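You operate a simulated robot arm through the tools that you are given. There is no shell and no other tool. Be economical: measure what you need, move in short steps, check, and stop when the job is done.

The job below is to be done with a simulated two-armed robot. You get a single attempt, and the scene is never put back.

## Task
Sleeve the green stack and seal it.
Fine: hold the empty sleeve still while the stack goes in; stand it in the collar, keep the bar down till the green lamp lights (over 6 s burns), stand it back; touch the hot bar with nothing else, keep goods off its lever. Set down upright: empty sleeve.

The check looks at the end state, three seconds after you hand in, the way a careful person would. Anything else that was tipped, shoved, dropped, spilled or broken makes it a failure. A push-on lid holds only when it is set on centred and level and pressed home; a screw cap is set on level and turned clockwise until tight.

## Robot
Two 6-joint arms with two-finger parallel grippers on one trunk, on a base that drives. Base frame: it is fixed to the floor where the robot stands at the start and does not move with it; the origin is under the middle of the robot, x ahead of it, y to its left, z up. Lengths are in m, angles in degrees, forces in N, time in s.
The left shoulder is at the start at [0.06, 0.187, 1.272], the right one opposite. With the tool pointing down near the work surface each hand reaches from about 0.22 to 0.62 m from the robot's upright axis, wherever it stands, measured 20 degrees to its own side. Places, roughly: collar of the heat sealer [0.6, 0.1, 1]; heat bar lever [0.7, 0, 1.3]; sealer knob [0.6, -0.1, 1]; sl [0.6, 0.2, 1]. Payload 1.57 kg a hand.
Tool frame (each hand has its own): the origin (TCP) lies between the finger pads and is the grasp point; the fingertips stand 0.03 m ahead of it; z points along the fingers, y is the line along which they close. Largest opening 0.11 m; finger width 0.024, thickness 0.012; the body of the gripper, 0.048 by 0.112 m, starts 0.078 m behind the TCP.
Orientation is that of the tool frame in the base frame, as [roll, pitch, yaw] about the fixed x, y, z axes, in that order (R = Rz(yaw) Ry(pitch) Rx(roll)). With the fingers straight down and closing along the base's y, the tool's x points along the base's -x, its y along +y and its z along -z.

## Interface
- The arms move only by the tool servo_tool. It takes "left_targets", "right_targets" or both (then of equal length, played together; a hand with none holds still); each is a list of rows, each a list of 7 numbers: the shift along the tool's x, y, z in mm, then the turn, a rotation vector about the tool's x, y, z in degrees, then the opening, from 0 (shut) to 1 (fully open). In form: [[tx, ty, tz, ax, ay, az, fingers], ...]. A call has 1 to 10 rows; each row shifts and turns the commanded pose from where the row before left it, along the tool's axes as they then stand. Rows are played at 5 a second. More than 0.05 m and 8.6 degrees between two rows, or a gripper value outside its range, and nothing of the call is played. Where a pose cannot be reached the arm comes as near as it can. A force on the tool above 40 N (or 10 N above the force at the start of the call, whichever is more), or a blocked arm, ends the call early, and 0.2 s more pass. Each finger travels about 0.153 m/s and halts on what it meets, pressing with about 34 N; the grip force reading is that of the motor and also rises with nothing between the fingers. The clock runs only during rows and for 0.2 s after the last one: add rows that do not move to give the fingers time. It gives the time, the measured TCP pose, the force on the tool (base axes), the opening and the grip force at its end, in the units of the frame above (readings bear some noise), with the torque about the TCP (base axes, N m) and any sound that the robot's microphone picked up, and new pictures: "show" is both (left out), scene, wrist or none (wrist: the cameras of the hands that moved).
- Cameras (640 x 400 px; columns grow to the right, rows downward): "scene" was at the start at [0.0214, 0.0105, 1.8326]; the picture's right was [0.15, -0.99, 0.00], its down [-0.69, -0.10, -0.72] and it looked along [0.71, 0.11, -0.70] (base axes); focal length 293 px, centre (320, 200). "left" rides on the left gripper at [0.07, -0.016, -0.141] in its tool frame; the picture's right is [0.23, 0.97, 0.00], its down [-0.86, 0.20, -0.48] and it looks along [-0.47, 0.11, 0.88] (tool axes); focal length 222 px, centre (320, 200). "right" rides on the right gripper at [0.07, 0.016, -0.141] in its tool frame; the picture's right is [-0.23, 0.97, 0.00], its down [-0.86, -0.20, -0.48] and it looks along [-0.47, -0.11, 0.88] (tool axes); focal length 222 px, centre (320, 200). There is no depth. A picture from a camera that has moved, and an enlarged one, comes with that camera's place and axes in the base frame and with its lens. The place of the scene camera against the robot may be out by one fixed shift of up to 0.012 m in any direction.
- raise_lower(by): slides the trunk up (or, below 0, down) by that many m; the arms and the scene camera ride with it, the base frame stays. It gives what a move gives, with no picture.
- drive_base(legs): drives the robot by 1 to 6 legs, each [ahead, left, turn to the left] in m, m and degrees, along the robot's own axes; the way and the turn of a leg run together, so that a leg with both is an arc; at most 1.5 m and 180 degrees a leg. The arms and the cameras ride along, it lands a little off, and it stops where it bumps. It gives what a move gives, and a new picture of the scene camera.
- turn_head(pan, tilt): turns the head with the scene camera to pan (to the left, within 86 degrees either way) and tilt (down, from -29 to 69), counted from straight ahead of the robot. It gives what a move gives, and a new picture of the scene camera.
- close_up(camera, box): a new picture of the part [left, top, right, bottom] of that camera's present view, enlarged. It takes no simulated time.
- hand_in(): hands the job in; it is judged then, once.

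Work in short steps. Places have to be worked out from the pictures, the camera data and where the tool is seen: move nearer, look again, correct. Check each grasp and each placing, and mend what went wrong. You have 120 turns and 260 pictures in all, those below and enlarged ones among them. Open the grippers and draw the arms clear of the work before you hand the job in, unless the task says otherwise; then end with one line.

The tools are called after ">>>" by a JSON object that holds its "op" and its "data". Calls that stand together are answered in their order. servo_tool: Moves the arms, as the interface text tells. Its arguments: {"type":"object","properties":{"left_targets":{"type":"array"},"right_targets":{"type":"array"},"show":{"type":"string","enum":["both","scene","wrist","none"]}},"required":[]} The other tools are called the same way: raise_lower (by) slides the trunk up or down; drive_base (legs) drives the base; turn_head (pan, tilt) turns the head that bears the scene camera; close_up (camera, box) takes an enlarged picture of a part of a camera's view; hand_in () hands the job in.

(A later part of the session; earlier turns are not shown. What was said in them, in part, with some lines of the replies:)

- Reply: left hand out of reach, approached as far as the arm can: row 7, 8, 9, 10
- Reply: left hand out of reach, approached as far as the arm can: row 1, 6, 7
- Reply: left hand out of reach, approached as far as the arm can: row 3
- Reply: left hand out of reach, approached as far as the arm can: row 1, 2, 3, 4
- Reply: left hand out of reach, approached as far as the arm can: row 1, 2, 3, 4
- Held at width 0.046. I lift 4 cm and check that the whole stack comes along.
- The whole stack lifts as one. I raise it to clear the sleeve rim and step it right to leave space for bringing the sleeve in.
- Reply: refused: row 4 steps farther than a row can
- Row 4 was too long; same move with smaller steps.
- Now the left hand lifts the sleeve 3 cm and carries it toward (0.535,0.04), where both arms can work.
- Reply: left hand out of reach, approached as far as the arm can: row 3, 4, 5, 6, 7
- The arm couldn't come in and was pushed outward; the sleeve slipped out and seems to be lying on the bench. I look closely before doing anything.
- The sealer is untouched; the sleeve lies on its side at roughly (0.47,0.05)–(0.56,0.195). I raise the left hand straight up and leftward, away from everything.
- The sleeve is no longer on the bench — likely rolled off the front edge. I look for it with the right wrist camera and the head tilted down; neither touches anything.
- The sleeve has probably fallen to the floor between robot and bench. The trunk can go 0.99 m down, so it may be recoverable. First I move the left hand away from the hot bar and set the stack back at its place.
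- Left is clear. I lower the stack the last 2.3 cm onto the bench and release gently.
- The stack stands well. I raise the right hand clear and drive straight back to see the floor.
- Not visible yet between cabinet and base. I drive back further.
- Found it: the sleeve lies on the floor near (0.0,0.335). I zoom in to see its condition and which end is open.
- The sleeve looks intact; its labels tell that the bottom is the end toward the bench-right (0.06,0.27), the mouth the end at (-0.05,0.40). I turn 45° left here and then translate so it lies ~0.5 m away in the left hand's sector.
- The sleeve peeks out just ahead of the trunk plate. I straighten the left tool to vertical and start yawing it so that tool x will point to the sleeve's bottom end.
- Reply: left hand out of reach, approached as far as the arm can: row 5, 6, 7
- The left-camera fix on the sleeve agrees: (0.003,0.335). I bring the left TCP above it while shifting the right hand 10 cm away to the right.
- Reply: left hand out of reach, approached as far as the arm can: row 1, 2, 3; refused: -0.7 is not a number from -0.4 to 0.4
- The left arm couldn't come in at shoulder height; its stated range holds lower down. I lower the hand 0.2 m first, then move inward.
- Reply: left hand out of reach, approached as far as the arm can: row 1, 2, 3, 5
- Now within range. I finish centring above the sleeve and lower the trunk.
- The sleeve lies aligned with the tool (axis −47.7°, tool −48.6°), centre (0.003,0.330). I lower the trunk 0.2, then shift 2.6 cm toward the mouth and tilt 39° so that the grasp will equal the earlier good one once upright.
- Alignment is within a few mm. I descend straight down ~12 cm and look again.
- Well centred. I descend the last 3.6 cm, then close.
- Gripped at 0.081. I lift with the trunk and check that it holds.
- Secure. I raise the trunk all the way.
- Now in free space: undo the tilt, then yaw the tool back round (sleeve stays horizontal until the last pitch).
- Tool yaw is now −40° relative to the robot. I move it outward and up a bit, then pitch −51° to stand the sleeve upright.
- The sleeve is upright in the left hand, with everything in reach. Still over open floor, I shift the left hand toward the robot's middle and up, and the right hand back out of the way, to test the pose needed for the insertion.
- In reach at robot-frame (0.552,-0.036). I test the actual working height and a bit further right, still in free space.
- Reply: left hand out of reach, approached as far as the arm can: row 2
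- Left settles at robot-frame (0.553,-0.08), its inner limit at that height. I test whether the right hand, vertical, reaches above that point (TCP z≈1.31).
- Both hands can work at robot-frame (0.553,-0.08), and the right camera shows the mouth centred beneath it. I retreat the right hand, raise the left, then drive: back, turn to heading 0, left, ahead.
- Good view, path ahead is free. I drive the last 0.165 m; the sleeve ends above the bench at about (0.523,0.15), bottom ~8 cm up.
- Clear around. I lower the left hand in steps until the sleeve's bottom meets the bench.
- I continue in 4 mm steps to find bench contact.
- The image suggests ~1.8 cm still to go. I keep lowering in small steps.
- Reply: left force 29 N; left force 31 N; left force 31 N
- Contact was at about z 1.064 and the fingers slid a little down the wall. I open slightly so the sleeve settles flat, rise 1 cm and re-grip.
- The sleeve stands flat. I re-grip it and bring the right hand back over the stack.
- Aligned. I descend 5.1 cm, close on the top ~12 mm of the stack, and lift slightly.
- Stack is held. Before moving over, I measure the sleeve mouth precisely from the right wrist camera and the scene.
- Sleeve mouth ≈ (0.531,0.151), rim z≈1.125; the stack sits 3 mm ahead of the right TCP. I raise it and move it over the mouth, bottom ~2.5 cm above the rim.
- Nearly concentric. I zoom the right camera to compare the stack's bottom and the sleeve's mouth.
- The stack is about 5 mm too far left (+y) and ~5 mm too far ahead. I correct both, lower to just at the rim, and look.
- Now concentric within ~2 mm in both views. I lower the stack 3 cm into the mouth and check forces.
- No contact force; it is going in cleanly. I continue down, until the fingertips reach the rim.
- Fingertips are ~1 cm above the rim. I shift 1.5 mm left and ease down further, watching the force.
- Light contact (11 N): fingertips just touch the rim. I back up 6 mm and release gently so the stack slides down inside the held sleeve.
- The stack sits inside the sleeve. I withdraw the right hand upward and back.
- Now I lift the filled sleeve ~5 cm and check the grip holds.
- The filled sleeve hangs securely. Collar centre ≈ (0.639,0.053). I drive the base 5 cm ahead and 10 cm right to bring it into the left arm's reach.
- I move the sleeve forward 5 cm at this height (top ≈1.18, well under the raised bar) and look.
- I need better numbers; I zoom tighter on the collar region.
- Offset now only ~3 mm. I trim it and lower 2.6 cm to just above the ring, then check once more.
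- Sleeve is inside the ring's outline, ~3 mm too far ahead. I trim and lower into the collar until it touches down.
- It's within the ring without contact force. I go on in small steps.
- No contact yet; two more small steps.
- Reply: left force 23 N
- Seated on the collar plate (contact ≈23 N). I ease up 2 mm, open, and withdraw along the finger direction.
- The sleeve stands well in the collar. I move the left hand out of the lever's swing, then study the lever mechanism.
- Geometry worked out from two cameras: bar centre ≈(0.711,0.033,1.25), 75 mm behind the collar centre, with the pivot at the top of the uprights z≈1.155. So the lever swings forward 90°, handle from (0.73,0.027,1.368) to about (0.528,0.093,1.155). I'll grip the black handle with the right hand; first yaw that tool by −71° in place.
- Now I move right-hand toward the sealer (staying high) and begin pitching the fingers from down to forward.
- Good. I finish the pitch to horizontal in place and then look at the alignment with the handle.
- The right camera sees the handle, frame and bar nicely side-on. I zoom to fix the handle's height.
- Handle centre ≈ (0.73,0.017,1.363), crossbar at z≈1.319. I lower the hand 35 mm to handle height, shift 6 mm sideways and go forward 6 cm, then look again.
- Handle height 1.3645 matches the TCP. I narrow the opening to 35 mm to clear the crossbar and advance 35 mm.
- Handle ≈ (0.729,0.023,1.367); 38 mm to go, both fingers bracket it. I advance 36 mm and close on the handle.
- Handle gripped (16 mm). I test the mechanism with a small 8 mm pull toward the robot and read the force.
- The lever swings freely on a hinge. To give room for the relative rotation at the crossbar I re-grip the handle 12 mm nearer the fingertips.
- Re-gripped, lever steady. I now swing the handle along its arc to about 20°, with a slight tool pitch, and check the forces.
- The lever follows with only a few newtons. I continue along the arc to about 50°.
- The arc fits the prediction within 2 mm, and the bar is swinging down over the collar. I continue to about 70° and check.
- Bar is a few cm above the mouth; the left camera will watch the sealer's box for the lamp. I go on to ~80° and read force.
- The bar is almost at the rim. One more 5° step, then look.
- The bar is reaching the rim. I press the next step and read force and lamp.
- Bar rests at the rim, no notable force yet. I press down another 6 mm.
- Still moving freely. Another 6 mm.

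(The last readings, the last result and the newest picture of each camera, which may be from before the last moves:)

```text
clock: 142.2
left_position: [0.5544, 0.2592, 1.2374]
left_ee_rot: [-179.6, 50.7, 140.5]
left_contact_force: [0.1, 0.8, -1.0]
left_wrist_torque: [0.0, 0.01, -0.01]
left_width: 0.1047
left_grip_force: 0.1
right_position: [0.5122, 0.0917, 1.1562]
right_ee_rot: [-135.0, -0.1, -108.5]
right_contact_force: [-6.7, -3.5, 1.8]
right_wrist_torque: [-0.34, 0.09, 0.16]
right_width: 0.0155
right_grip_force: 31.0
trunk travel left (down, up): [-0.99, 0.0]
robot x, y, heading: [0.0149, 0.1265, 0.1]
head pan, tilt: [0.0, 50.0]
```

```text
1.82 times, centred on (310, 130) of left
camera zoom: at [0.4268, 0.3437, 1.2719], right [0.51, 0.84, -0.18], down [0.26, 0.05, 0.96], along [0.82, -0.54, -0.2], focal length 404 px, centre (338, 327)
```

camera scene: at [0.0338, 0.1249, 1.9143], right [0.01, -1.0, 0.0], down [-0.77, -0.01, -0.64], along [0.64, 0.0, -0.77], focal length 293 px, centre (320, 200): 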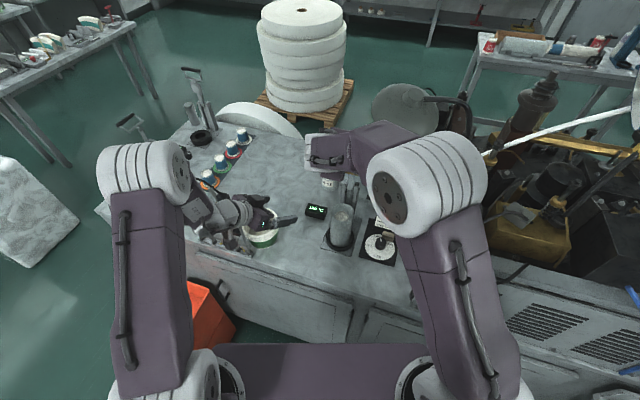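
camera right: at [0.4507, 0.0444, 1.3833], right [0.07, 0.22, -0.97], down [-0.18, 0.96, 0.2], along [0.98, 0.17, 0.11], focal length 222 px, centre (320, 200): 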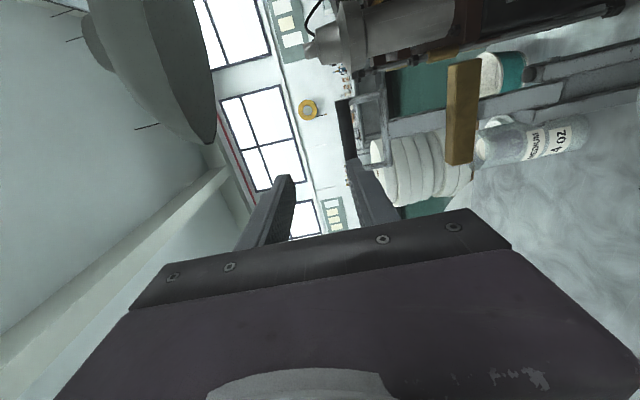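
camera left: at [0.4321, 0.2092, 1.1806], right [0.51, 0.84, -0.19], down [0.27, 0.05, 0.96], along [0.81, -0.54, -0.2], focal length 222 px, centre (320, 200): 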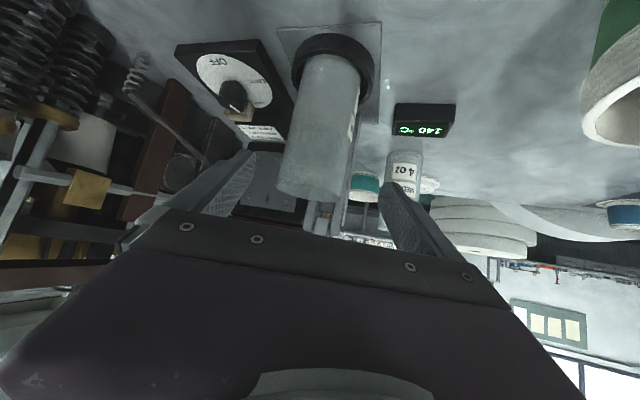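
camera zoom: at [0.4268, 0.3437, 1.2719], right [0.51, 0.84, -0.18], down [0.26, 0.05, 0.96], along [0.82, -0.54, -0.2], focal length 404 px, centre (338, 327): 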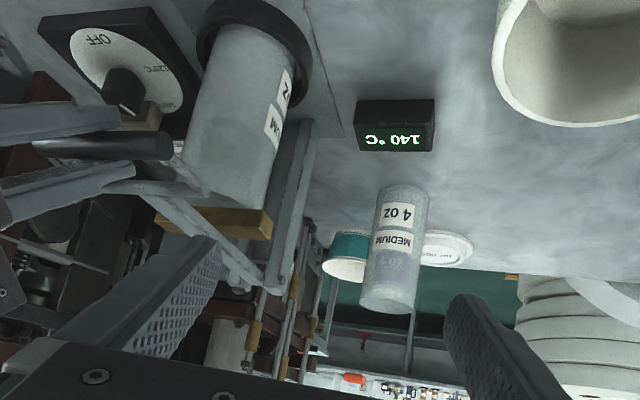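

No contact force still; another 8 mm and I look again, also from the right camera.

>>> {"op": "servo_tool", "data": {"right_targets": [[0, 5.7, 5.7, 0, 0, 0, 0.1]], "show": "wrist"}}

>>> {"op": "close_up", "data": {"camera": "left", "box": [200, 20, 420, 240]}}

```text
clock: 142.6
left_position: [0.5514, 0.2577, 1.2398]
left_ee_rot: [-179.8, 50.9, 140.3]
left_contact_force: [-0.2, -0.4, -0.1]
left_wrist_torque: [0.0, -0.01, 0.0]
left_width: 0.1044
left_grip_force: 0.1
right_position: [0.5122, 0.0911, 1.1536]
right_ee_rot: [-134.1, 0.4, -108.5]
right_contact_force: [-3.3, -5.4, 37.7]
right_wrist_torque: [-0.49, -0.21, 0.27]
right_width: 0.0158
right_grip_force: 31.4
trunk travel left (down, up): [-0.99, 0.0]
robot x, y, heading: [0.018, 0.1256, 0.5]
head pan, tilt: [0.0, 50.0]
camera right: at [0.3821, 0.059, 1.2392], right [-0.57, 0.43, -0.7], down [0.08, 0.87, 0.48], along [0.82, 0.22, -0.53], focal length 222 px, centre (320, 200)
```

right: 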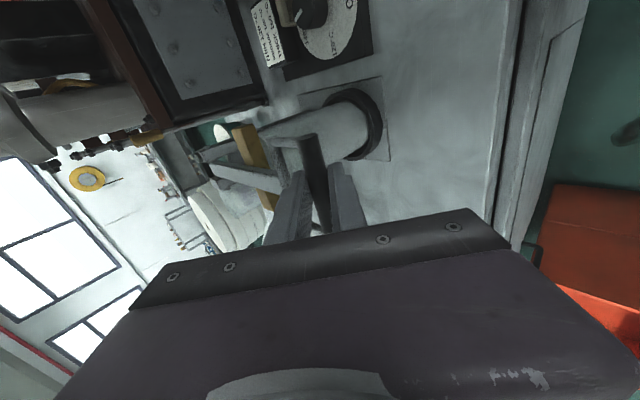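

```text
1.82 times, centred on (310, 130) of left
camera zoom: at [0.4235, 0.3432, 1.274], right [0.51, 0.84, -0.18], down [0.26, 0.05, 0.96], along [0.82, -0.54, -0.19], focal length 404 px, centre (338, 327)
```

zoom: 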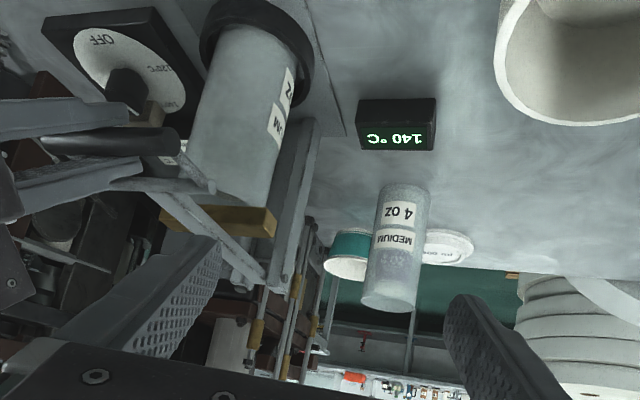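

Firm contact: 38 N, bar is down at ≈142.5 s. I hold 0.8 s and look for the lamp in all views.

>>> {"op": "servo_tool", "data": {"right_targets": [[0, 0, 0, 0, 0, 0, 0.1], [0, 0, 0, 0, 0, 0, 0.1], [0, 0, 0, 0, 0, 0, 0.1], [0, 0, 0, 0, 0, 0, 0.1]], "show": "both"}}

>>> {"op": "close_up", "data": {"camera": "left", "box": [150, 0, 450, 250]}}

>>> {"op": "close_up", "data": {"camera": "right", "box": [100, 0, 420, 240]}}

```text
clock: 143.7
left_position: [0.5527, 0.2578, 1.2365]
left_ee_rot: [-179.6, 50.9, 140.5]
left_contact_force: [0.4, 0.0, -0.8]
left_wrist_torque: [0.02, 0.0, 0.0]
left_width: 0.1043
left_grip_force: 0.0
right_position: [0.5128, 0.0907, 1.1523]
right_ee_rot: [-133.8, 0.2, -108.5]
right_contact_force: [-8.6, -2.8, 20.1]
right_wrist_torque: [-0.61, -0.05, 0.17]
right_width: 0.0155
right_grip_force: 30.8
trunk travel left (down, up): [-0.99, 0.0]
robot x, y, heading: [0.0144, 0.1259, 0.4]
head pan, tilt: [0.0, 50.0]
stopped in row 4 (right hand): the force on the tool passed its limit (the readings are from after the stop); the commanded pose is now the measured one
camera scene: at [0.0265, 0.1243, 1.9137], right [0.01, -1.0, 0.0], down [-0.76, -0.01, -0.65], along [0.65, 0.01, -0.76], focal length 293 px, centre (320, 200)
camera right: at [0.3829, 0.0594, 1.2382], right [-0.57, 0.43, -0.7], down [0.07, 0.88, 0.48], along [0.82, 0.22, -0.53], focal length 222 px, centre (320, 200)
```

scene: 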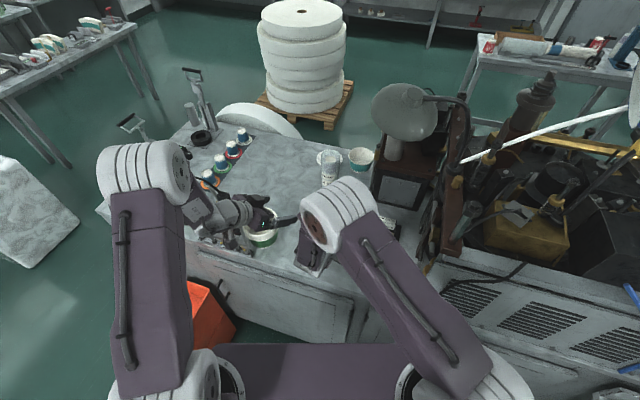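
right: 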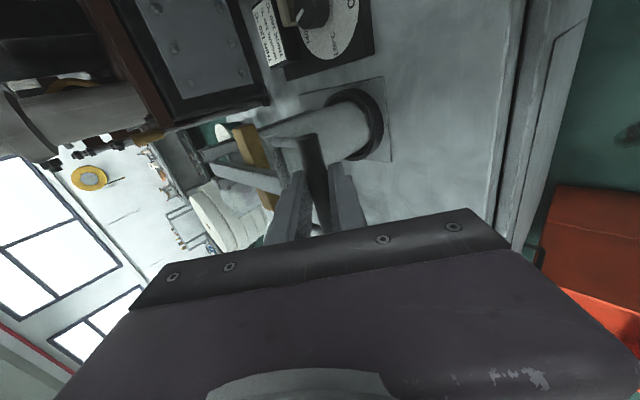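

```text
1.60 times, centred on (300, 125) of left
camera zoom: at [0.4243, 0.3439, 1.2722], right [0.51, 0.84, -0.18], down [0.26, 0.05, 0.96], along [0.82, -0.54, -0.19], focal length 355 px, centre (352, 320)
```

zoom: 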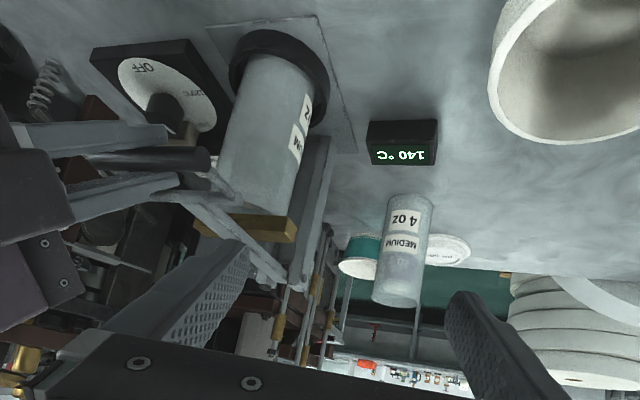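

```text
1.67 times, centred on (260, 120) of right
camera zoom: at [0.3829, 0.0594, 1.2382], right [-0.57, 0.43, -0.7], down [0.07, 0.88, 0.48], along [0.82, 0.22, -0.53], focal length 370 px, centre (420, 333)
```

zoom: 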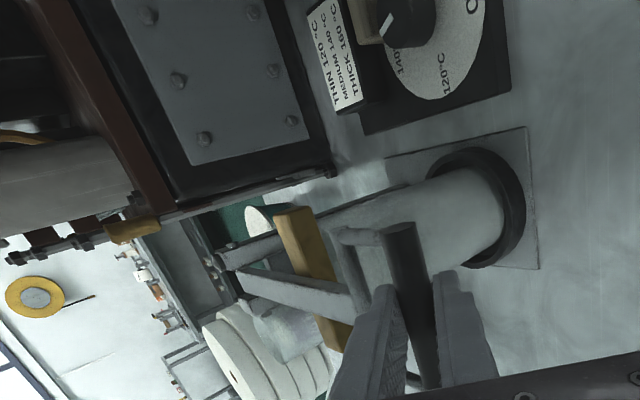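

Bar is on the rim with 20 N. A dark cap on the upright's top could be the lamp; I hold ~1 s more and look there.

>>> {"op": "servo_tool", "data": {"right_targets": [[0, 0, 0, 0, 0, 0, 0.1], [0, 0, 0, 0, 0, 0, 0.1], [0, 0, 0, 0, 0, 0, 0.1], [0, 0, 0, 0, 0, 0, 0.1]], "show": "none"}}

>>> {"op": "close_up", "data": {"camera": "right", "box": [160, 100, 340, 220]}}

>>> {"op": "close_up", "data": {"camera": "left", "box": [220, 40, 420, 210]}}

```text
clock: 144.7
left_position: [0.552, 0.258, 1.2382]
left_ee_rot: [-179.7, 50.9, 140.5]
left_contact_force: [0.8, 0.4, 0.2]
left_wrist_torque: [0.02, 0.0, -0.01]
left_width: 0.1046
left_grip_force: 0.0
right_position: [0.5129, 0.0889, 1.1515]
right_ee_rot: [-134.1, 0.2, -108.4]
right_contact_force: [-5.3, -4.5, 24.9]
right_wrist_torque: [-0.46, -0.05, 0.18]
right_width: 0.0156
right_grip_force: 31.1
trunk travel left (down, up): [-0.99, 0.0]
robot x, y, heading: [0.016, 0.1255, 0.6]
head pan, tilt: [0.0, 50.0]
```

```text
3.33 times, centred on (250, 160) of right
camera zoom: at [0.3832, 0.0592, 1.2383], right [-0.57, 0.43, -0.7], down [0.08, 0.87, 0.48], along [0.82, 0.22, -0.53], focal length 740 px, centre (553, 333)
```

zoom: 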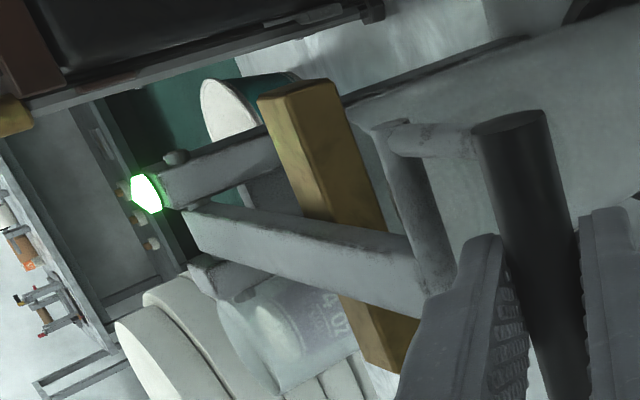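

```text
2.35 times, centred on (320, 125) of left
camera zoom: at [0.4247, 0.3438, 1.2728], right [0.51, 0.84, -0.18], down [0.26, 0.05, 0.96], along [0.82, -0.54, -0.19], focal length 523 px, centre (320, 376)
```

zoom: 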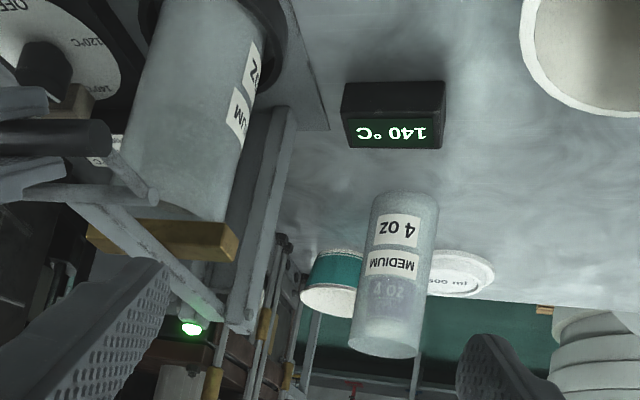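

The green lamp is lit. I raise the lever at once, back along the same arc.

>>> {"op": "servo_tool", "data": {"right_targets": [[0, -9, -9, 0, 0, 0, 0.1], [0, -12.9, -12.4, 2.5, 0, 0, 0.1], [0, -14.4, -10.5, 2.5, 0, 0, 0.1], [0, -15.6, -8.4, 2.5, 0, 0, 0.1], [0, -16.5, -6.3, 2.5, 0, 0, 0.1], [0, -17.3, -3.9, 2.5, 0, 0, 0.1], [0, -17.7, -1.7, 2.5, 0, 0, 0.1]], "show": "none"}}

>>> {"op": "close_up", "data": {"camera": "left", "box": [150, 0, 450, 250]}}

```text
clock: 146.3
left_position: [0.5563, 0.2585, 1.2363]
left_ee_rot: [-179.5, 50.7, 140.5]
left_contact_force: [0.5, -0.2, -0.7]
left_wrist_torque: [0.0, 0.02, 0.01]
left_width: 0.1045
left_grip_force: 0.0
right_position: [0.5415, 0.0828, 1.2656]
right_ee_rot: [-119.3, 0.1, -108.5]
right_contact_force: [-0.7, -2.6, -0.4]
right_wrist_torque: [-0.05, 0.23, 0.39]
right_width: 0.0159
right_grip_force: 31.2
trunk travel left (down, up): [-0.99, 0.0]
robot x, y, heading: [0.0126, 0.1228, 0.4]
head pan, tilt: [0.0, 50.0]
```

```text
1.60 times, centred on (300, 125) of left
camera zoom: at [0.429, 0.3437, 1.2712], right [0.51, 0.84, -0.18], down [0.26, 0.05, 0.96], along [0.82, -0.54, -0.2], focal length 355 px, centre (352, 320)
```

zoom: 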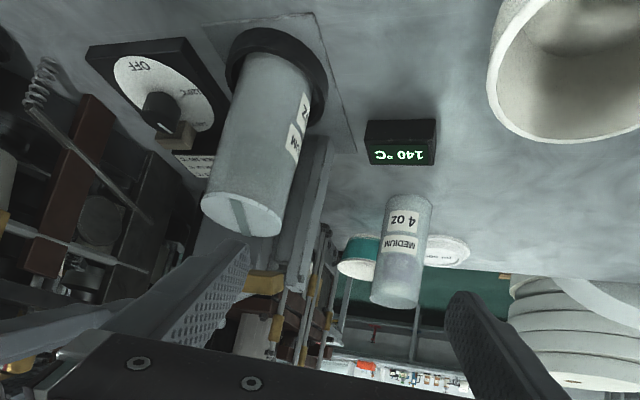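

The mouth shows a clean white seal and the lever comes up. I continue to bring it upright.

>>> {"op": "servo_tool", "data": {"right_targets": [[0, -17.8, 0.8, 2.5, 0, 0, 0.1], [0, -17.3, 3.2, 2.5, 0, 0, 0.1], [0, -17, 5.6, 2.5, 0, 0, 0.1], [0, -16, 7.7, 2.5, 0, 0, 0.1], [0, -14.8, 9.8, 2.5, 0, 0, 0.1], [0, -13.5, 11.9, 2.5, 0, 0, 0.1], [0, -11.7, 13.6, 2.5, 0, 0, 0.1], [0, -9.8, 15, 2.5, 0, 0, 0.1]], "show": "none"}}

>>> {"op": "servo_tool", "data": {"right_targets": [[0, -7.8, 16.1, 2.5, 0, 0, 0.1], [0, -5.7, 17.3, 2.5, 0, 0, 0.1], [0, -3.4, 17.8, 2.5, 0, 0, 0.1], [0, -1, 16, 2.5, 0, 0, 0.1], [0, 0, 0, 0, 0, 0, 0.1]], "show": "none"}}

>>> {"op": "close_up", "data": {"camera": "left", "box": [150, 0, 450, 250]}}

>>> {"op": "close_up", "data": {"camera": "right", "box": [250, 50, 500, 230]}}

```text
clock: 148.1
left_position: [0.5569, 0.2588, 1.2354]
left_ee_rot: [-179.4, 50.7, 140.7]
left_contact_force: [-1.0, 0.0, 0.6]
left_wrist_torque: [-0.01, -0.01, -0.01]
left_width: 0.1046
left_grip_force: 0.0
right_position: [0.6441, 0.0491, 1.3547]
right_ee_rot: [-99.2, 0.1, -108.6]
right_contact_force: [-0.3, 1.5, -0.6]
right_wrist_torque: [0.07, 0.16, 0.53]
right_width: 0.0156
right_grip_force: 31.0
trunk travel left (down, up): [-0.99, 0.0]
robot x, y, heading: [0.0144, 0.1213, 0.6]
head pan, tilt: [0.0, 50.0]
```

```text
clock: 149.3
left_position: [0.558, 0.2591, 1.2351]
left_ee_rot: [-179.2, 50.7, 140.7]
left_contact_force: [-0.4, -0.6, -0.7]
left_wrist_torque: [0.0, -0.01, 0.02]
left_width: 0.1045
left_grip_force: 0.1
right_position: [0.7079, 0.0275, 1.3637]
right_ee_rot: [-89.1, 0.2, -108.4]
right_contact_force: [2.0, 0.6, 1.2]
right_wrist_torque: [-0.1, -0.19, -0.08]
right_width: 0.0159
right_grip_force: 31.6
trunk travel left (down, up): [-0.99, 0.0]
robot x, y, heading: [0.0161, 0.1262, 0.6]
head pan, tilt: [0.0, 50.0]
```

```text
1.60 times, centred on (300, 125) of left
camera zoom: at [0.4293, 0.3449, 1.2709], right [0.51, 0.84, -0.18], down [0.26, 0.05, 0.96], along [0.82, -0.54, -0.2], focal length 355 px, centre (352, 320)
```

zoom: 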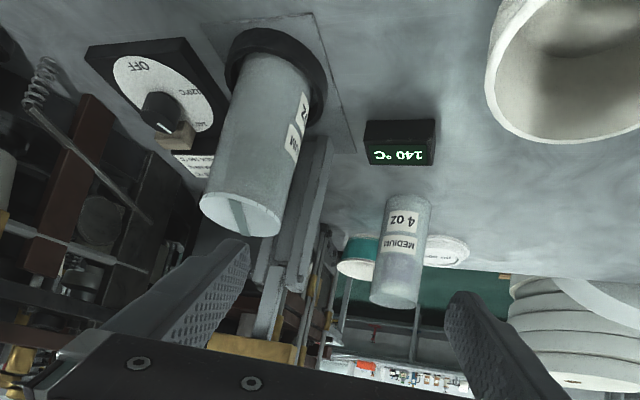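

```text
2.22 times, centred on (375, 140) of right
camera zoom: at [0.5515, 0.0058, 1.347], right [0.09, 0.21, -0.97], down [-0.19, 0.96, 0.19], along [0.98, 0.16, 0.12], focal length 494 px, centre (198, 333)
```

zoom: 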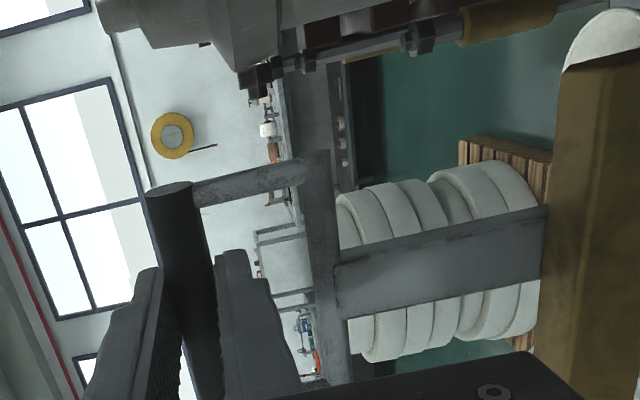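

Lever is back upright within ~3 mm. I push it the last bit to its stop, then open slightly as a cage and check that it stays.

>>> {"op": "servo_tool", "data": {"right_targets": [[0, 0, 3, 0, 0, 0, 0.1], [0, 0, 0, 0, 0, 0, 0.1], [0, 0, 0, 0, 0, 0, 0.22], [0, 0, 0, 0, 0, 0, 0.3], [0, 0, 0, 0, 0, 0, 0.3]], "show": "none"}}

>>> {"op": "close_up", "data": {"camera": "right", "box": [250, 50, 500, 230]}}

```text
clock: 150.5
left_position: [0.5562, 0.2573, 1.2349]
left_ee_rot: [-179.4, 50.7, 140.6]
left_contact_force: [-0.9, -0.7, 0.6]
left_wrist_torque: [-0.02, 0.0, 0.0]
left_width: 0.1046
left_grip_force: 0.0
right_position: [0.711, 0.0258, 1.3644]
right_ee_rot: [-89.3, 0.1, -108.5]
right_contact_force: [0.6, -0.7, 0.4]
right_wrist_torque: [0.0, 0.03, 0.01]
right_width: 0.0334
right_grip_force: 0.0
trunk travel left (down, up): [-0.99, 0.0]
robot x, y, heading: [0.0183, 0.1247, 0.5]
head pan, tilt: [0.0, 50.0]
```

```text
2.22 times, centred on (375, 140) of right
camera zoom: at [0.5535, 0.0042, 1.3468], right [0.08, 0.21, -0.97], down [-0.18, 0.96, 0.19], along [0.98, 0.16, 0.12], focal length 494 px, centre (198, 333)
```

zoom: 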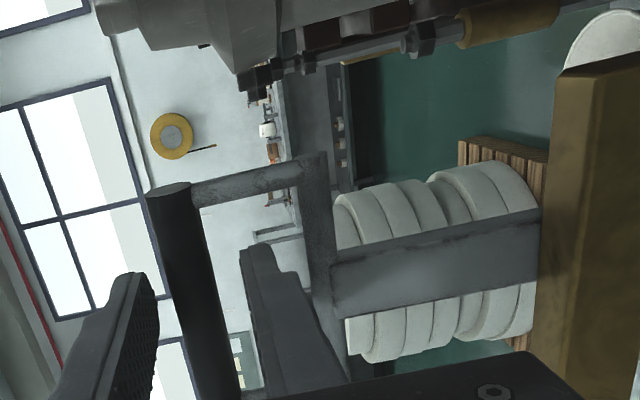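

The lever stays. I withdraw the right hand straight back in steps and verify it remains upright.

>>> {"op": "servo_tool", "data": {"right_targets": [[0, 0, -20, 0, 0, 0, 0.3], [0, 0, -30, 0, 0, 0, 0.3], [0, 0, -35, 0, 0, 0, 0.3], [0, -15, -20, 0, 0, 0, 0.3]], "show": "none"}}

>>> {"op": "close_up", "data": {"camera": "right", "box": [250, 50, 500, 230]}}

```text
clock: 151.5
left_position: [0.5568, 0.2582, 1.2356]
left_ee_rot: [-179.5, 50.6, 140.6]
left_contact_force: [-0.4, -0.7, 0.4]
left_wrist_torque: [0.03, 0.04, 0.06]
left_width: 0.1047
left_grip_force: 0.0
right_position: [0.6087, 0.0594, 1.3811]
right_ee_rot: [-89.3, 0.1, -108.5]
right_contact_force: [-0.4, 0.6, -0.5]
right_wrist_torque: [0.0, -0.01, 0.02]
right_width: 0.0331
right_grip_force: 0.0
trunk travel left (down, up): [-0.99, 0.0]
robot x, y, heading: [0.015, 0.1268, 0.7]
head pan, tilt: [0.0, 50.0]
```

```text
2.22 times, centred on (375, 140) of right
camera zoom: at [0.4514, 0.0381, 1.3625], right [0.09, 0.21, -0.97], down [-0.18, 0.96, 0.19], along [0.98, 0.16, 0.12], focal length 494 px, centre (198, 333)
```

zoom: 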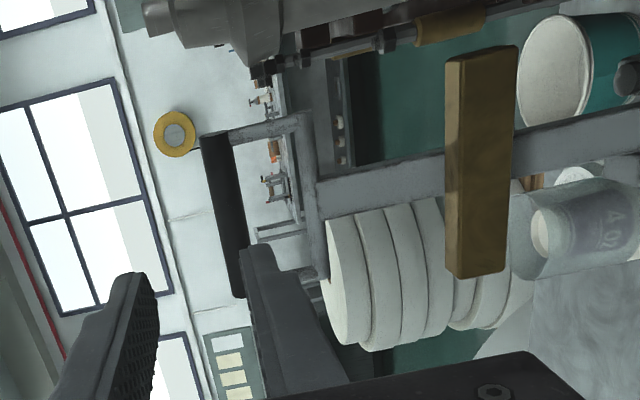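

Lever upright and free. I bring the right hand back the way it came: up, pitch down, back and to the right.

>>> {"op": "servo_tool", "data": {"right_targets": [[0, -20, 0, 0, 0, 0, 0.3], [0, 0, -15, -8.2, 0, 0, 0.3], [0, 0, -15, -8.2, 0, 0, 0.3], [0, 0, -10, -8.2, 0, 0, 0.3], [0, 0, 0, -8.2, 0, 0, 0.3], [0, 0, 0, -8.2, 0, 0, 0.3], [0, 10.4, -9, -8.2, 0, 0, 0.3], [0, 11.6, -7.5, -8.2, 0, 0, 0.3], [0, 12.5, -6, -8.2, 0, 0, 0.3], [0, 13.2, -4, -8.2, 0, 0, 0.3]], "show": "none"}}

>>> {"op": "servo_tool", "data": {"right_targets": [[0, 0, 0, -8.0, 0, 0, 0.3], [45, 0, 0, 0, 0, 0, 0.3], [45, 0, 0, 0, 0, 0, 0.3], [45, 0, 0, 0, 0, 0, 0.3], [45, 0, 0, 0, 0, 0, 0.3]], "show": "scene"}}

>>> {"op": "close_up", "data": {"camera": "scene", "box": [290, 120, 400, 260]}}

```text
clock: 153.7
left_position: [0.5573, 0.2586, 1.2354]
left_ee_rot: [-179.4, 50.7, 140.6]
left_contact_force: [0.8, -0.1, -0.3]
left_wrist_torque: [-0.01, -0.01, -0.01]
left_width: 0.1047
left_grip_force: 0.0
right_position: [0.5211, 0.0889, 1.395]
right_ee_rot: [-163.2, 0.3, -108.3]
right_contact_force: [-0.2, -0.1, -0.5]
right_wrist_torque: [-0.01, 0.02, 0.04]
right_width: 0.033
right_grip_force: 0.2
trunk travel left (down, up): [-0.99, 0.0]
robot x, y, heading: [0.0173, 0.1287, 0.6]
head pan, tilt: [0.0, 50.0]
```

```text
clock: 154.9
left_position: [0.5572, 0.2583, 1.236]
left_ee_rot: [-179.5, 50.5, 140.6]
left_contact_force: [-0.3, -0.5, -0.1]
left_wrist_torque: [0.0, 0.0, 0.02]
left_width: 0.1048
left_grip_force: 0.0
right_position: [0.4641, -0.0824, 1.3953]
right_ee_rot: [-171.1, 0.2, -108.5]
right_contact_force: [-0.6, 0.4, 0.2]
right_wrist_torque: [-0.01, 0.01, 0.01]
right_width: 0.0329
right_grip_force: 0.1
trunk travel left (down, up): [-0.99, 0.0]
robot x, y, heading: [0.014, 0.1243, 0.5]
head pan, tilt: [0.0, 50.0]
camera scene: at [0.0339, 0.123, 1.9143], right [0.01, -1.0, 0.0], down [-0.77, -0.01, -0.64], along [0.64, 0.01, -0.77], focal length 293 px, centre (320, 200)
```

scene: 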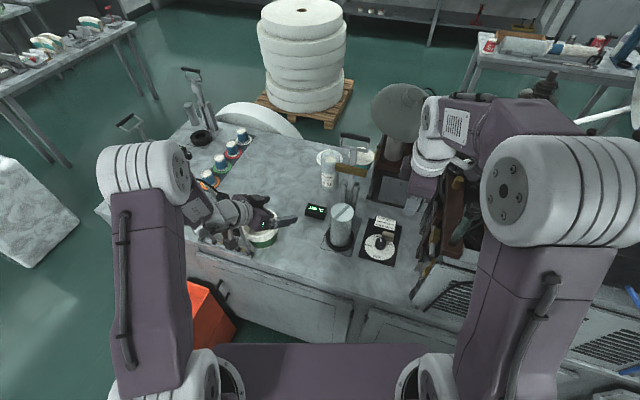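

```text
2.86 times, centred on (345, 190) of scene
camera zoom: at [0.0339, 0.123, 1.9143], right [0.01, -1.0, 0.0], down [-0.77, -0.01, -0.64], along [0.64, 0.01, -0.77], focal length 838 px, centre (249, 229)
```

zoom: 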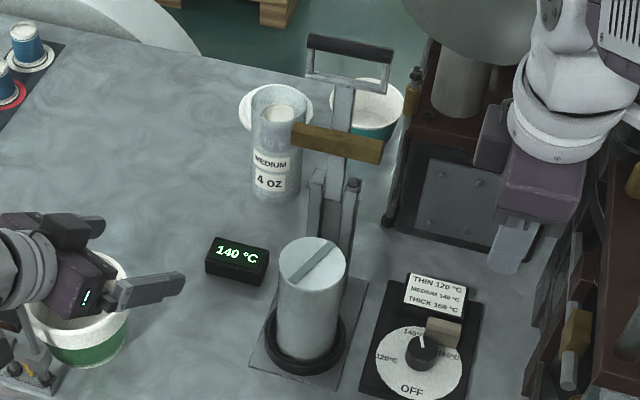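

Sealed with a straight seam, lamp stage done, lever up. Now the left hand returns along its withdrawal path to fetch the sleeve.

>>> {"op": "servo_tool", "data": {"left_targets": [[4, -26, 32, 0, 0, 0, 1], [4, -26, 32, 0, 0, 0, 1], [4, -26, 32, 0, 0, 0, 1], [4, -26, 32, 0, 0, 0, 1], [0, 0, 0, 0, 0, 0, 1]], "show": "wrist"}}

>>> {"op": "close_up", "data": {"camera": "scene", "box": [280, 170, 380, 260]}}

```text
clock: 156.1
left_position: [0.56, 0.1202, 1.1428]
left_ee_rot: [-178.9, 50.7, 140.9]
left_contact_force: [0.5, -0.5, -0.3]
left_wrist_torque: [0.02, 0.01, 0.02]
left_width: 0.1099
left_grip_force: 0.0
right_position: [0.4652, -0.0792, 1.3964]
right_ee_rot: [-171.1, 0.1, -108.5]
right_contact_force: [-0.4, 0.2, -0.5]
right_wrist_torque: [0.03, -0.01, -0.01]
right_width: 0.033
right_grip_force: 0.0
trunk travel left (down, up): [-0.99, 0.0]
robot x, y, heading: [0.0145, 0.1247, 0.7]
head pan, tilt: [0.0, 50.0]
camera left: at [0.4336, 0.2058, 1.1789], right [0.51, 0.84, -0.19], down [0.27, 0.05, 0.96], along [0.82, -0.54, -0.2], focal length 222 px, centre (320, 200)
```

left: 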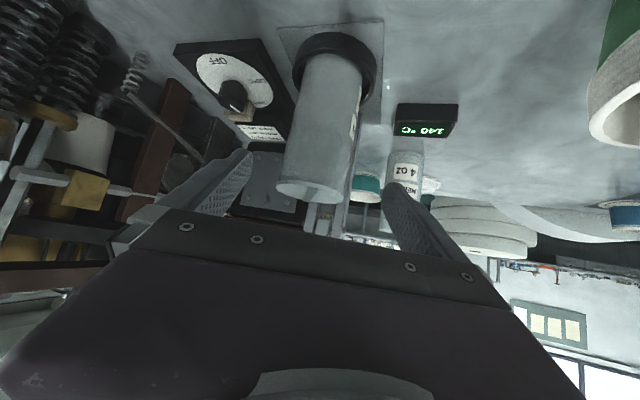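

```text
4.44 times, centred on (330, 215) of scene
camera zoom: at [0.034, 0.1247, 1.9143], right [0.01, -1.0, 0.0], down [-0.77, -0.01, -0.64], along [0.64, 0.01, -0.77], focal length 1303 px, centre (276, 133)
```

zoom: 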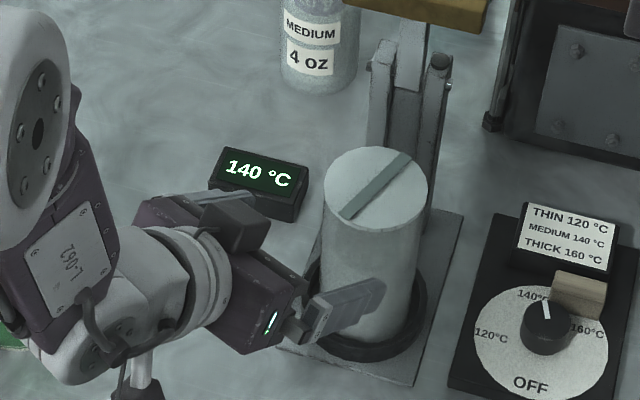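

Aligned laterally. I slide in along the finger direction in two stages.

>>> {"op": "servo_tool", "data": {"left_targets": [[0, -1, 25, 0, 0, 0, 1], [0, 0, 25, 0, 0, 0, 1], [0, 0, 20, 0, 0, 0, 1]], "show": "wrist"}}

>>> {"op": "close_up", "data": {"camera": "scene", "box": [300, 190, 370, 255]}}

```text
clock: 156.9
left_position: [0.5988, 0.0851, 1.0968]
left_ee_rot: [-179.4, 50.7, 140.6]
left_contact_force: [-0.4, 0.5, 0.3]
left_wrist_torque: [0.02, 0.0, 0.0]
left_width: 0.1103
left_grip_force: 0.0
right_position: [0.4648, -0.0792, 1.3949]
right_ee_rot: [-171.1, 0.1, -108.6]
right_contact_force: [0.5, -0.5, 0.1]
right_wrist_torque: [-0.02, 0.01, 0.03]
right_width: 0.0333
right_grip_force: 0.1
trunk travel left (down, up): [-0.99, 0.0]
robot x, y, heading: [0.0129, 0.1269, 0.4]
head pan, tilt: [0.0, 50.0]
camera left: at [0.4722, 0.1707, 1.1334], right [0.51, 0.84, -0.18], down [0.26, 0.05, 0.96], along [0.82, -0.54, -0.2], focal length 222 px, centre (320, 200)
```

left: 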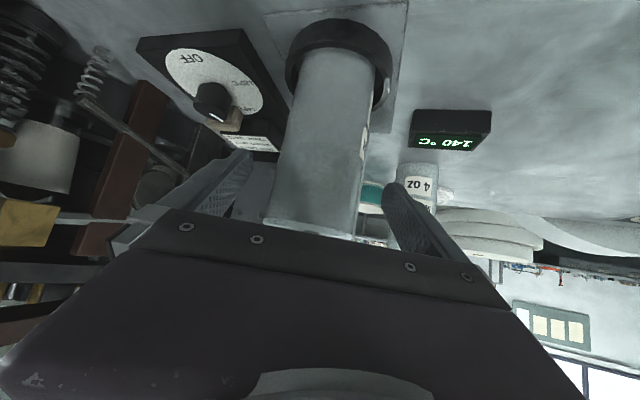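

```text
6.15 times, centred on (335, 222) of scene
camera zoom: at [0.0341, 0.1252, 1.9143], right [0.01, -1.0, 0.0], down [-0.77, -0.01, -0.64], along [0.64, 0.0, -0.77], focal length 1804 px, centre (228, 62)
```

zoom: 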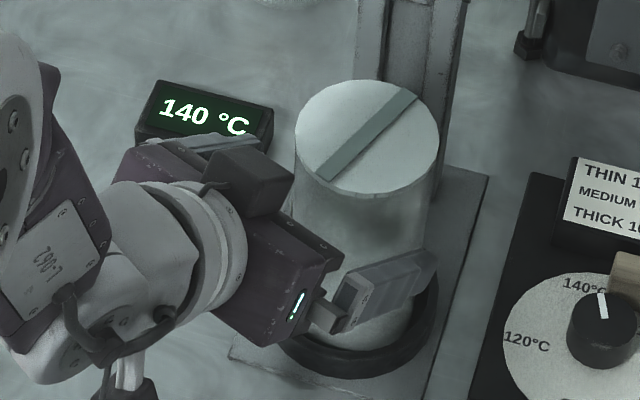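

Good; 42 mm more to the earlier grasp pose, then close.

>>> {"op": "servo_tool", "data": {"left_targets": [[0, 1, 21, 0, 0, 0, 1], [-2, 0, 21, 0, 0, 0, 1], [0, 0, 0, 0, 0, 0, 0.85], [0, 0, 0, 0, 0, 0, 0.75], [0, 0, 0, 0, 0, 0, 0.68], [0, 0, 0, 0, 0, 0, 0.62], [0, 0, 0, 0, 0, 0, 0.62]], "show": "wrist"}}

>>> {"op": "close_up", "data": {"camera": "scene", "box": [300, 190, 370, 255]}}

```text
clock: 158.5
left_position: [0.6257, 0.0644, 1.0732]
left_ee_rot: [-179.4, 50.7, 140.4]
left_contact_force: [0.2, 1.2, 0.9]
left_wrist_torque: [0.13, -0.12, 0.01]
left_width: 0.0804
left_grip_force: 33.8
right_position: [0.4641, -0.0806, 1.397]
right_ee_rot: [-171.0, 0.1, -108.6]
right_contact_force: [-0.2, 0.7, -0.1]
right_wrist_torque: [-0.01, 0.07, 0.02]
right_width: 0.033
right_grip_force: 0.1
trunk travel left (down, up): [-0.99, 0.0]
robot x, y, heading: [0.0158, 0.1236, 0.5]
head pan, tilt: [0.0, 50.0]
camera left: at [0.4979, 0.1502, 1.1083], right [0.51, 0.84, -0.18], down [0.26, 0.05, 0.96], along [0.82, -0.54, -0.2], focal length 222 px, centre (320, 200)
```

left: 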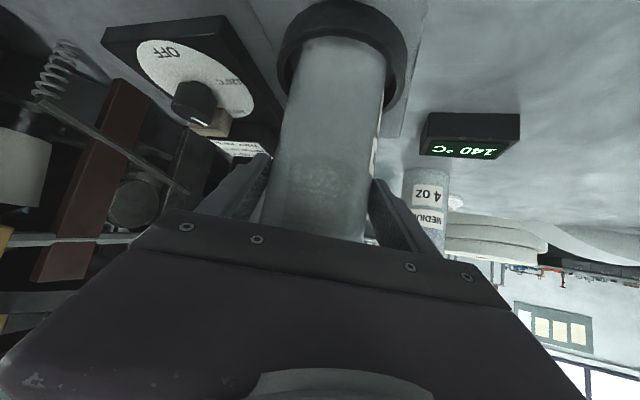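

```text
6.15 times, centred on (335, 222) of scene
camera zoom: at [0.0337, 0.1249, 1.9143], right [0.01, -1.0, 0.0], down [-0.77, -0.01, -0.64], along [0.64, 0.01, -0.77], focal length 1804 px, centre (228, 62)
```

zoom: 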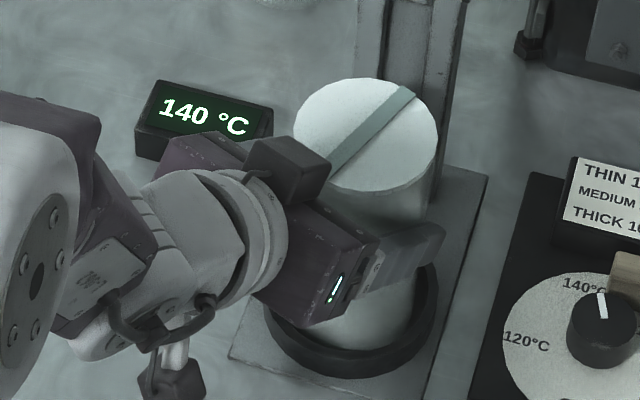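

Held. I lift it out of the collar and carry it left to where the sleeve stood at first, about (0.60,0.207).

>>> {"op": "servo_tool", "data": {"left_targets": [[-11.7, 0, -9.5, 0, 0, 0, 0.62], [-11.7, 0, -9.5, 0, 0, 0, 0.62], [-11.7, 0, -9.5, 0, 0, 0, 0.62], [17.6, 23.5, -21.5, 0, 0, 0, 0.62], [17.6, 23.5, -21.5, 0, 0, 0, 0.62]], "show": "scene"}}

```text
clock: 159.7
left_position: [0.6137, 0.1402, 1.1165]
left_ee_rot: [-179.3, 50.7, 140.6]
left_contact_force: [-0.1, 0.2, -1.0]
left_wrist_torque: [0.0, 0.04, 0.0]
left_width: 0.0802
left_grip_force: 34.2
right_position: [0.4628, -0.0771, 1.396]
right_ee_rot: [-171.0, 0.0, -108.6]
right_contact_force: [-0.7, 0.0, -0.1]
right_wrist_torque: [0.01, -0.01, 0.01]
right_width: 0.0333
right_grip_force: 0.1
trunk travel left (down, up): [-0.99, 0.0]
robot x, y, heading: [0.0155, 0.125, 0.4]
head pan, tilt: [0.0, 50.0]
camera scene: at [0.034, 0.1279, 1.9143], right [0.01, -1.0, 0.0], down [-0.77, -0.01, -0.64], along [0.64, 0.0, -0.77], focal length 293 px, centre (320, 200)
```

scene: 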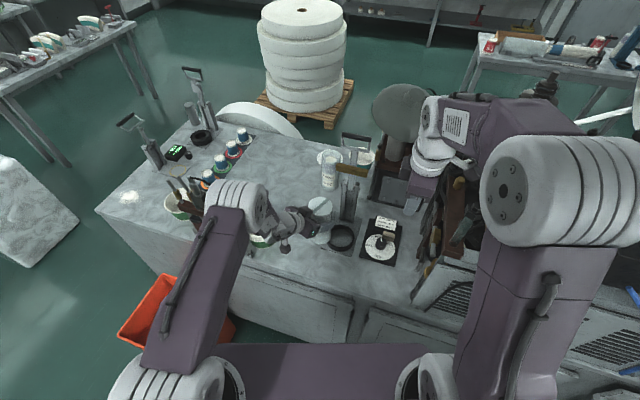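

It follows well. I continue to the original spot and check before lowering.

>>> {"op": "servo_tool", "data": {"left_targets": [[15, 22, -18.5, 0, 0, 0, 0.62], [15, 22, -18.5, 0, 0, 0, 0.62], [0, 0, 0, 0, 0, 0, 0.62]], "show": "wrist"}}

>>> {"op": "close_up", "data": {"camera": "scene", "box": [230, 160, 370, 270]}}

```text
clock: 160.5
left_position: [0.6047, 0.2001, 1.1192]
left_ee_rot: [-179.5, 50.8, 140.5]
left_contact_force: [0.4, 0.2, -0.7]
left_wrist_torque: [0.0, 0.04, -0.01]
left_width: 0.0801
left_grip_force: 34.1
right_position: [0.4645, -0.0797, 1.3961]
right_ee_rot: [-171.2, 0.0, -108.6]
right_contact_force: [-0.4, 0.1, 0.8]
right_wrist_torque: [-0.01, 0.02, 0.0]
right_width: 0.0331
right_grip_force: 0.1
trunk travel left (down, up): [-0.99, 0.0]
robot x, y, heading: [0.0151, 0.1258, 0.5]
head pan, tilt: [0.0, 50.0]
camera left: at [0.4775, 0.286, 1.1546], right [0.51, 0.84, -0.18], down [0.26, 0.05, 0.96], along [0.82, -0.54, -0.2], focal length 222 px, centre (320, 200)
```

left: 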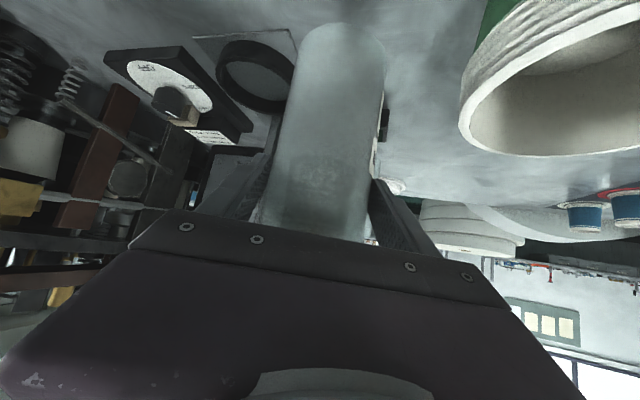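

```text
3.64 times, centred on (300, 215) of scene
camera zoom: at [0.0338, 0.1243, 1.9143], right [0.01, -1.0, 0.0], down [-0.77, -0.01, -0.64], along [0.64, 0.01, -0.77], focal length 1066 px, centre (393, 146)
```

zoom: 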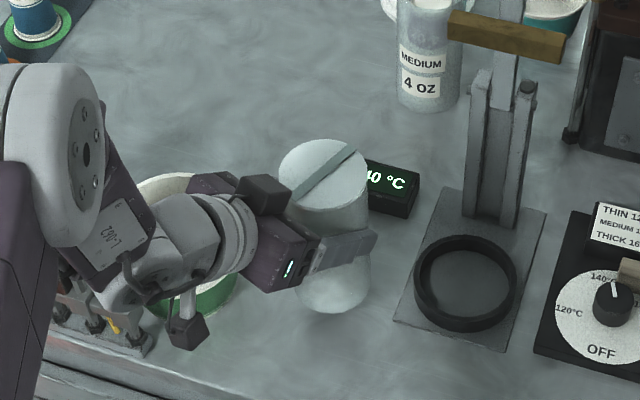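

Spot is free. I lower 4 cm, then feel for the bench.

>>> {"op": "servo_tool", "data": {"left_targets": [[15.5, 0, 12.6, 0, 0, 0, 0.62], [15.5, 0, 12.6, 0, 0, 0, 0.62], [2.3, 0, 1.9, 0, 0, 0, 0.62], [2.3, 0, 1.9, 0, 0, 0, 0.62], [0, 0, 0, 0, 0, 0, 0.62]], "show": "none"}}

>>> {"op": "servo_tool", "data": {"left_targets": [[1.6, 0, 1.3, 0, 0, 0, 0.62], [1.6, 0, 1.3, 0, 0, 0, 0.62], [0, 0, 0, 0, 0, 0, 0.62]], "show": "none"}}

```text
clock: 161.7
left_position: [0.6043, 0.2011, 1.0721]
left_ee_rot: [-179.4, 50.7, 140.6]
left_contact_force: [0.3, 0.8, -1.2]
left_wrist_torque: [0.01, 0.06, 0.0]
left_width: 0.0799
left_grip_force: 34.6
right_position: [0.4646, -0.0789, 1.3965]
right_ee_rot: [-171.1, 0.1, -108.5]
right_contact_force: [0.0, 0.4, -0.3]
right_wrist_torque: [-0.01, -0.01, 0.0]
right_width: 0.0331
right_grip_force: 0.0
trunk travel left (down, up): [-0.99, 0.0]
robot x, y, heading: [0.0228, 0.1266, 0.4]
head pan, tilt: [0.0, 50.0]
```

```text
clock: 162.5
left_position: [0.6031, 0.1983, 1.0685]
left_ee_rot: [-179.5, 50.6, 140.7]
left_contact_force: [0.9, 0.0, 1.8]
left_wrist_torque: [0.17, -0.14, -0.01]
left_width: 0.0804
left_grip_force: 33.8
right_position: [0.4641, -0.0812, 1.3962]
right_ee_rot: [-171.2, 0.0, -108.5]
right_contact_force: [-0.4, 0.8, -0.9]
right_wrist_torque: [0.0, 0.05, -0.02]
right_width: 0.0332
right_grip_force: 0.1
trunk travel left (down, up): [-0.99, 0.0]
robot x, y, heading: [0.0145, 0.1298, 0.4]
head pan, tilt: [0.0, 50.0]
```

Just touching the bench (1.8 N). I lower 1 mm more, release, and withdraw along the finger direction.

>>> {"op": "servo_tool", "data": {"left_targets": [[0.9, 0, 0.7, 0, 0, 0, 0.62], [0, 0, 0, 0, 0, 0, 0.72], [0, 0, 0, 0, 0, 0, 0.85], [0, 0, 0, 0, 0, 0, 1], [0, 0, 0, 0, 0, 0, 1], [0, 0, -20, 0, 0, 0, 1], [0, 0, -30, 0, 0, 0, 1], [0, 0, -35, 0, 0, 0, 1], [0, 0, -35, 0, 0, 0, 1]], "show": "wrist"}}

>>> {"op": "close_up", "data": {"camera": "scene", "box": [230, 160, 370, 270]}}

```text
clock: 164.5
left_position: [0.5425, 0.2635, 1.1465]
left_ee_rot: [-178.8, 50.5, 140.8]
left_contact_force: [0.0, 0.7, 0.7]
left_wrist_torque: [0.0, 0.0, 0.03]
left_width: 0.11
left_grip_force: 0.0
left hand out of reach, approached as far as the arm can: row 9
right_position: [0.4635, -0.0796, 1.3954]
right_ee_rot: [-171.0, 0.1, -108.5]
right_contact_force: [-0.3, 0.5, 0.0]
right_wrist_torque: [-0.01, -0.02, 0.01]
right_width: 0.0331
right_grip_force: 0.0
trunk travel left (down, up): [-0.99, 0.0]
robot x, y, heading: [0.0161, 0.1272, 0.3]
head pan, tilt: [0.0, 50.0]
camera left: at [0.416, 0.3498, 1.1833], right [0.51, 0.84, -0.19], down [0.27, 0.05, 0.96], along [0.81, -0.55, -0.2], focal length 222 px, centre (320, 200)
```

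left: 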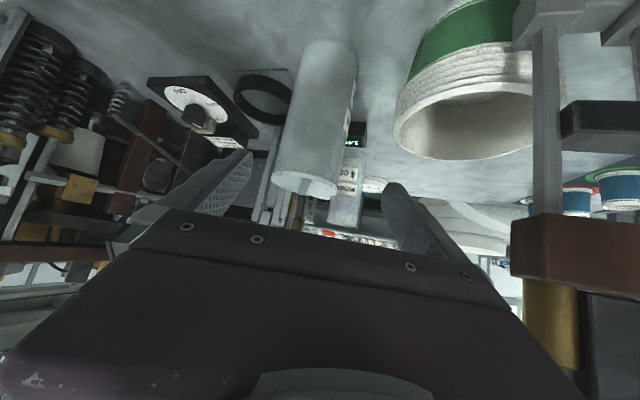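

```text
3.64 times, centred on (300, 215) of scene
camera zoom: at [0.0328, 0.1259, 1.9142], right [0.01, -1.0, 0.0], down [-0.77, -0.01, -0.64], along [0.64, 0.0, -0.77], focal length 1066 px, centre (393, 146)
```

zoom: 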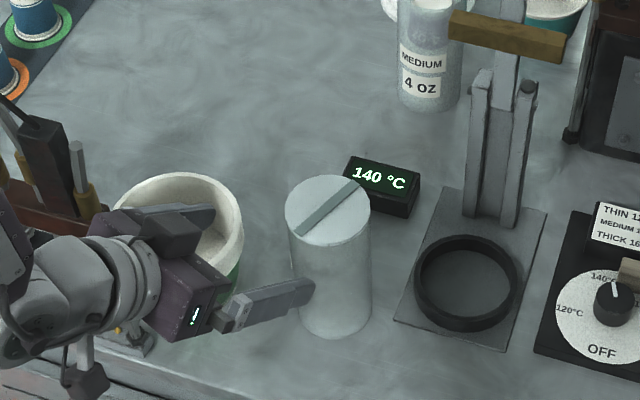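

The sealed pack stands upright at its place. I raise the left hand and back the robot off the bench.

>>> {"op": "servo_tool", "data": {"left_targets": [[-27, 0, -22, 0, 0, 0, 1], [-27, 0, -22, 0, 0, 0, 1], [-27, 0, -22, 0, 0, 0, 1], [-27, 0, -22, 0, 0, 0, 1]], "right_targets": [[0, 0, -20, 0, 0, 0, 0.6], [0, 0, -20, 0, 0, 0, 1], [0, 0, 0, 0, 0, 0, 1], [0, 0, 0, 0, 0, 0, 1]], "show": "none"}}

>>> {"op": "drive_base", "data": {"legs": [[-0.25, 0, 0]]}}

>>> {"op": "close_up", "data": {"camera": "scene", "box": [150, 60, 450, 250]}}

```text
clock: 165.5
left_position: [0.5436, 0.2629, 1.2864]
left_ee_rot: [-179.4, 50.6, 140.7]
left_contact_force: [0.0, 0.2, -0.2]
left_wrist_torque: [0.04, -0.03, 0.04]
left_width: 0.11
left_grip_force: 0.0
right_position: [0.4592, -0.0797, 1.435]
right_ee_rot: [-171.1, 0.1, -108.5]
right_contact_force: [0.4, 0.3, 0.6]
right_wrist_torque: [0.01, -0.01, 0.02]
right_width: 0.1103
right_grip_force: 0.2
trunk travel left (down, up): [-0.99, 0.0]
robot x, y, heading: [0.0165, 0.1255, 0.3]
head pan, tilt: [0.0, 50.0]
```

```text
clock: 167.3
left_position: [0.3009, 0.2613, 1.2833]
left_ee_rot: [-179.2, 50.5, 140.7]
left_contact_force: [0.2, -0.2, -0.2]
left_wrist_torque: [-0.06, 0.03, -0.02]
left_width: 0.1098
left_grip_force: 0.1
right_position: [0.2154, -0.0796, 1.4333]
right_ee_rot: [-171.3, 0.0, -108.5]
right_contact_force: [-1.0, 0.1, -0.2]
right_wrist_torque: [0.03, 0.02, 0.0]
right_width: 0.1101
right_grip_force: 0.1
trunk travel left (down, up): [-0.99, 0.0]
robot x, y, heading: [-0.2269, 0.1254, 0.4]
head pan, tilt: [0.0, 50.0]
camera scene: at [-0.2068, 0.1232, 1.9142], right [0.01, -1.0, 0.0], down [-0.77, -0.01, -0.64], along [0.64, 0.0, -0.77], focal length 293 px, centre (320, 200)
```

scene: 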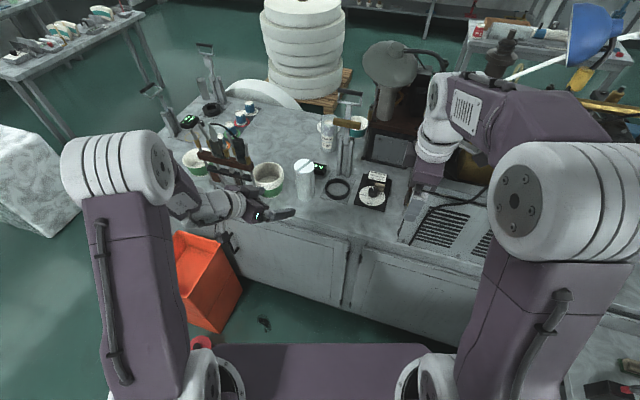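

```text
2.11 times, centred on (300, 155) of scene
camera zoom: at [-0.2068, 0.1232, 1.9142], right [0.01, -1.0, 0.0], down [-0.77, -0.01, -0.64], along [0.64, 0.0, -0.77], focal length 617 px, centre (362, 295)
```

zoom: 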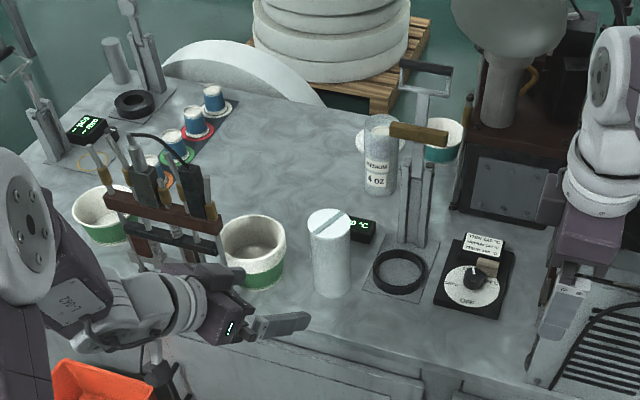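

Everything stands upright, the lever is up, both grippers are open and clear of the bench. I hand the job in.

>>> {"op": "hand_in", "data": {}}

```text
The job is handed in.
```

The green stack is sleeved, sealed at 140 °C until the green lamp lit, and standing upright back at its spot, but I dropped the empty sleeve on the floor partway through, picked it up with no damage visible, and used it.
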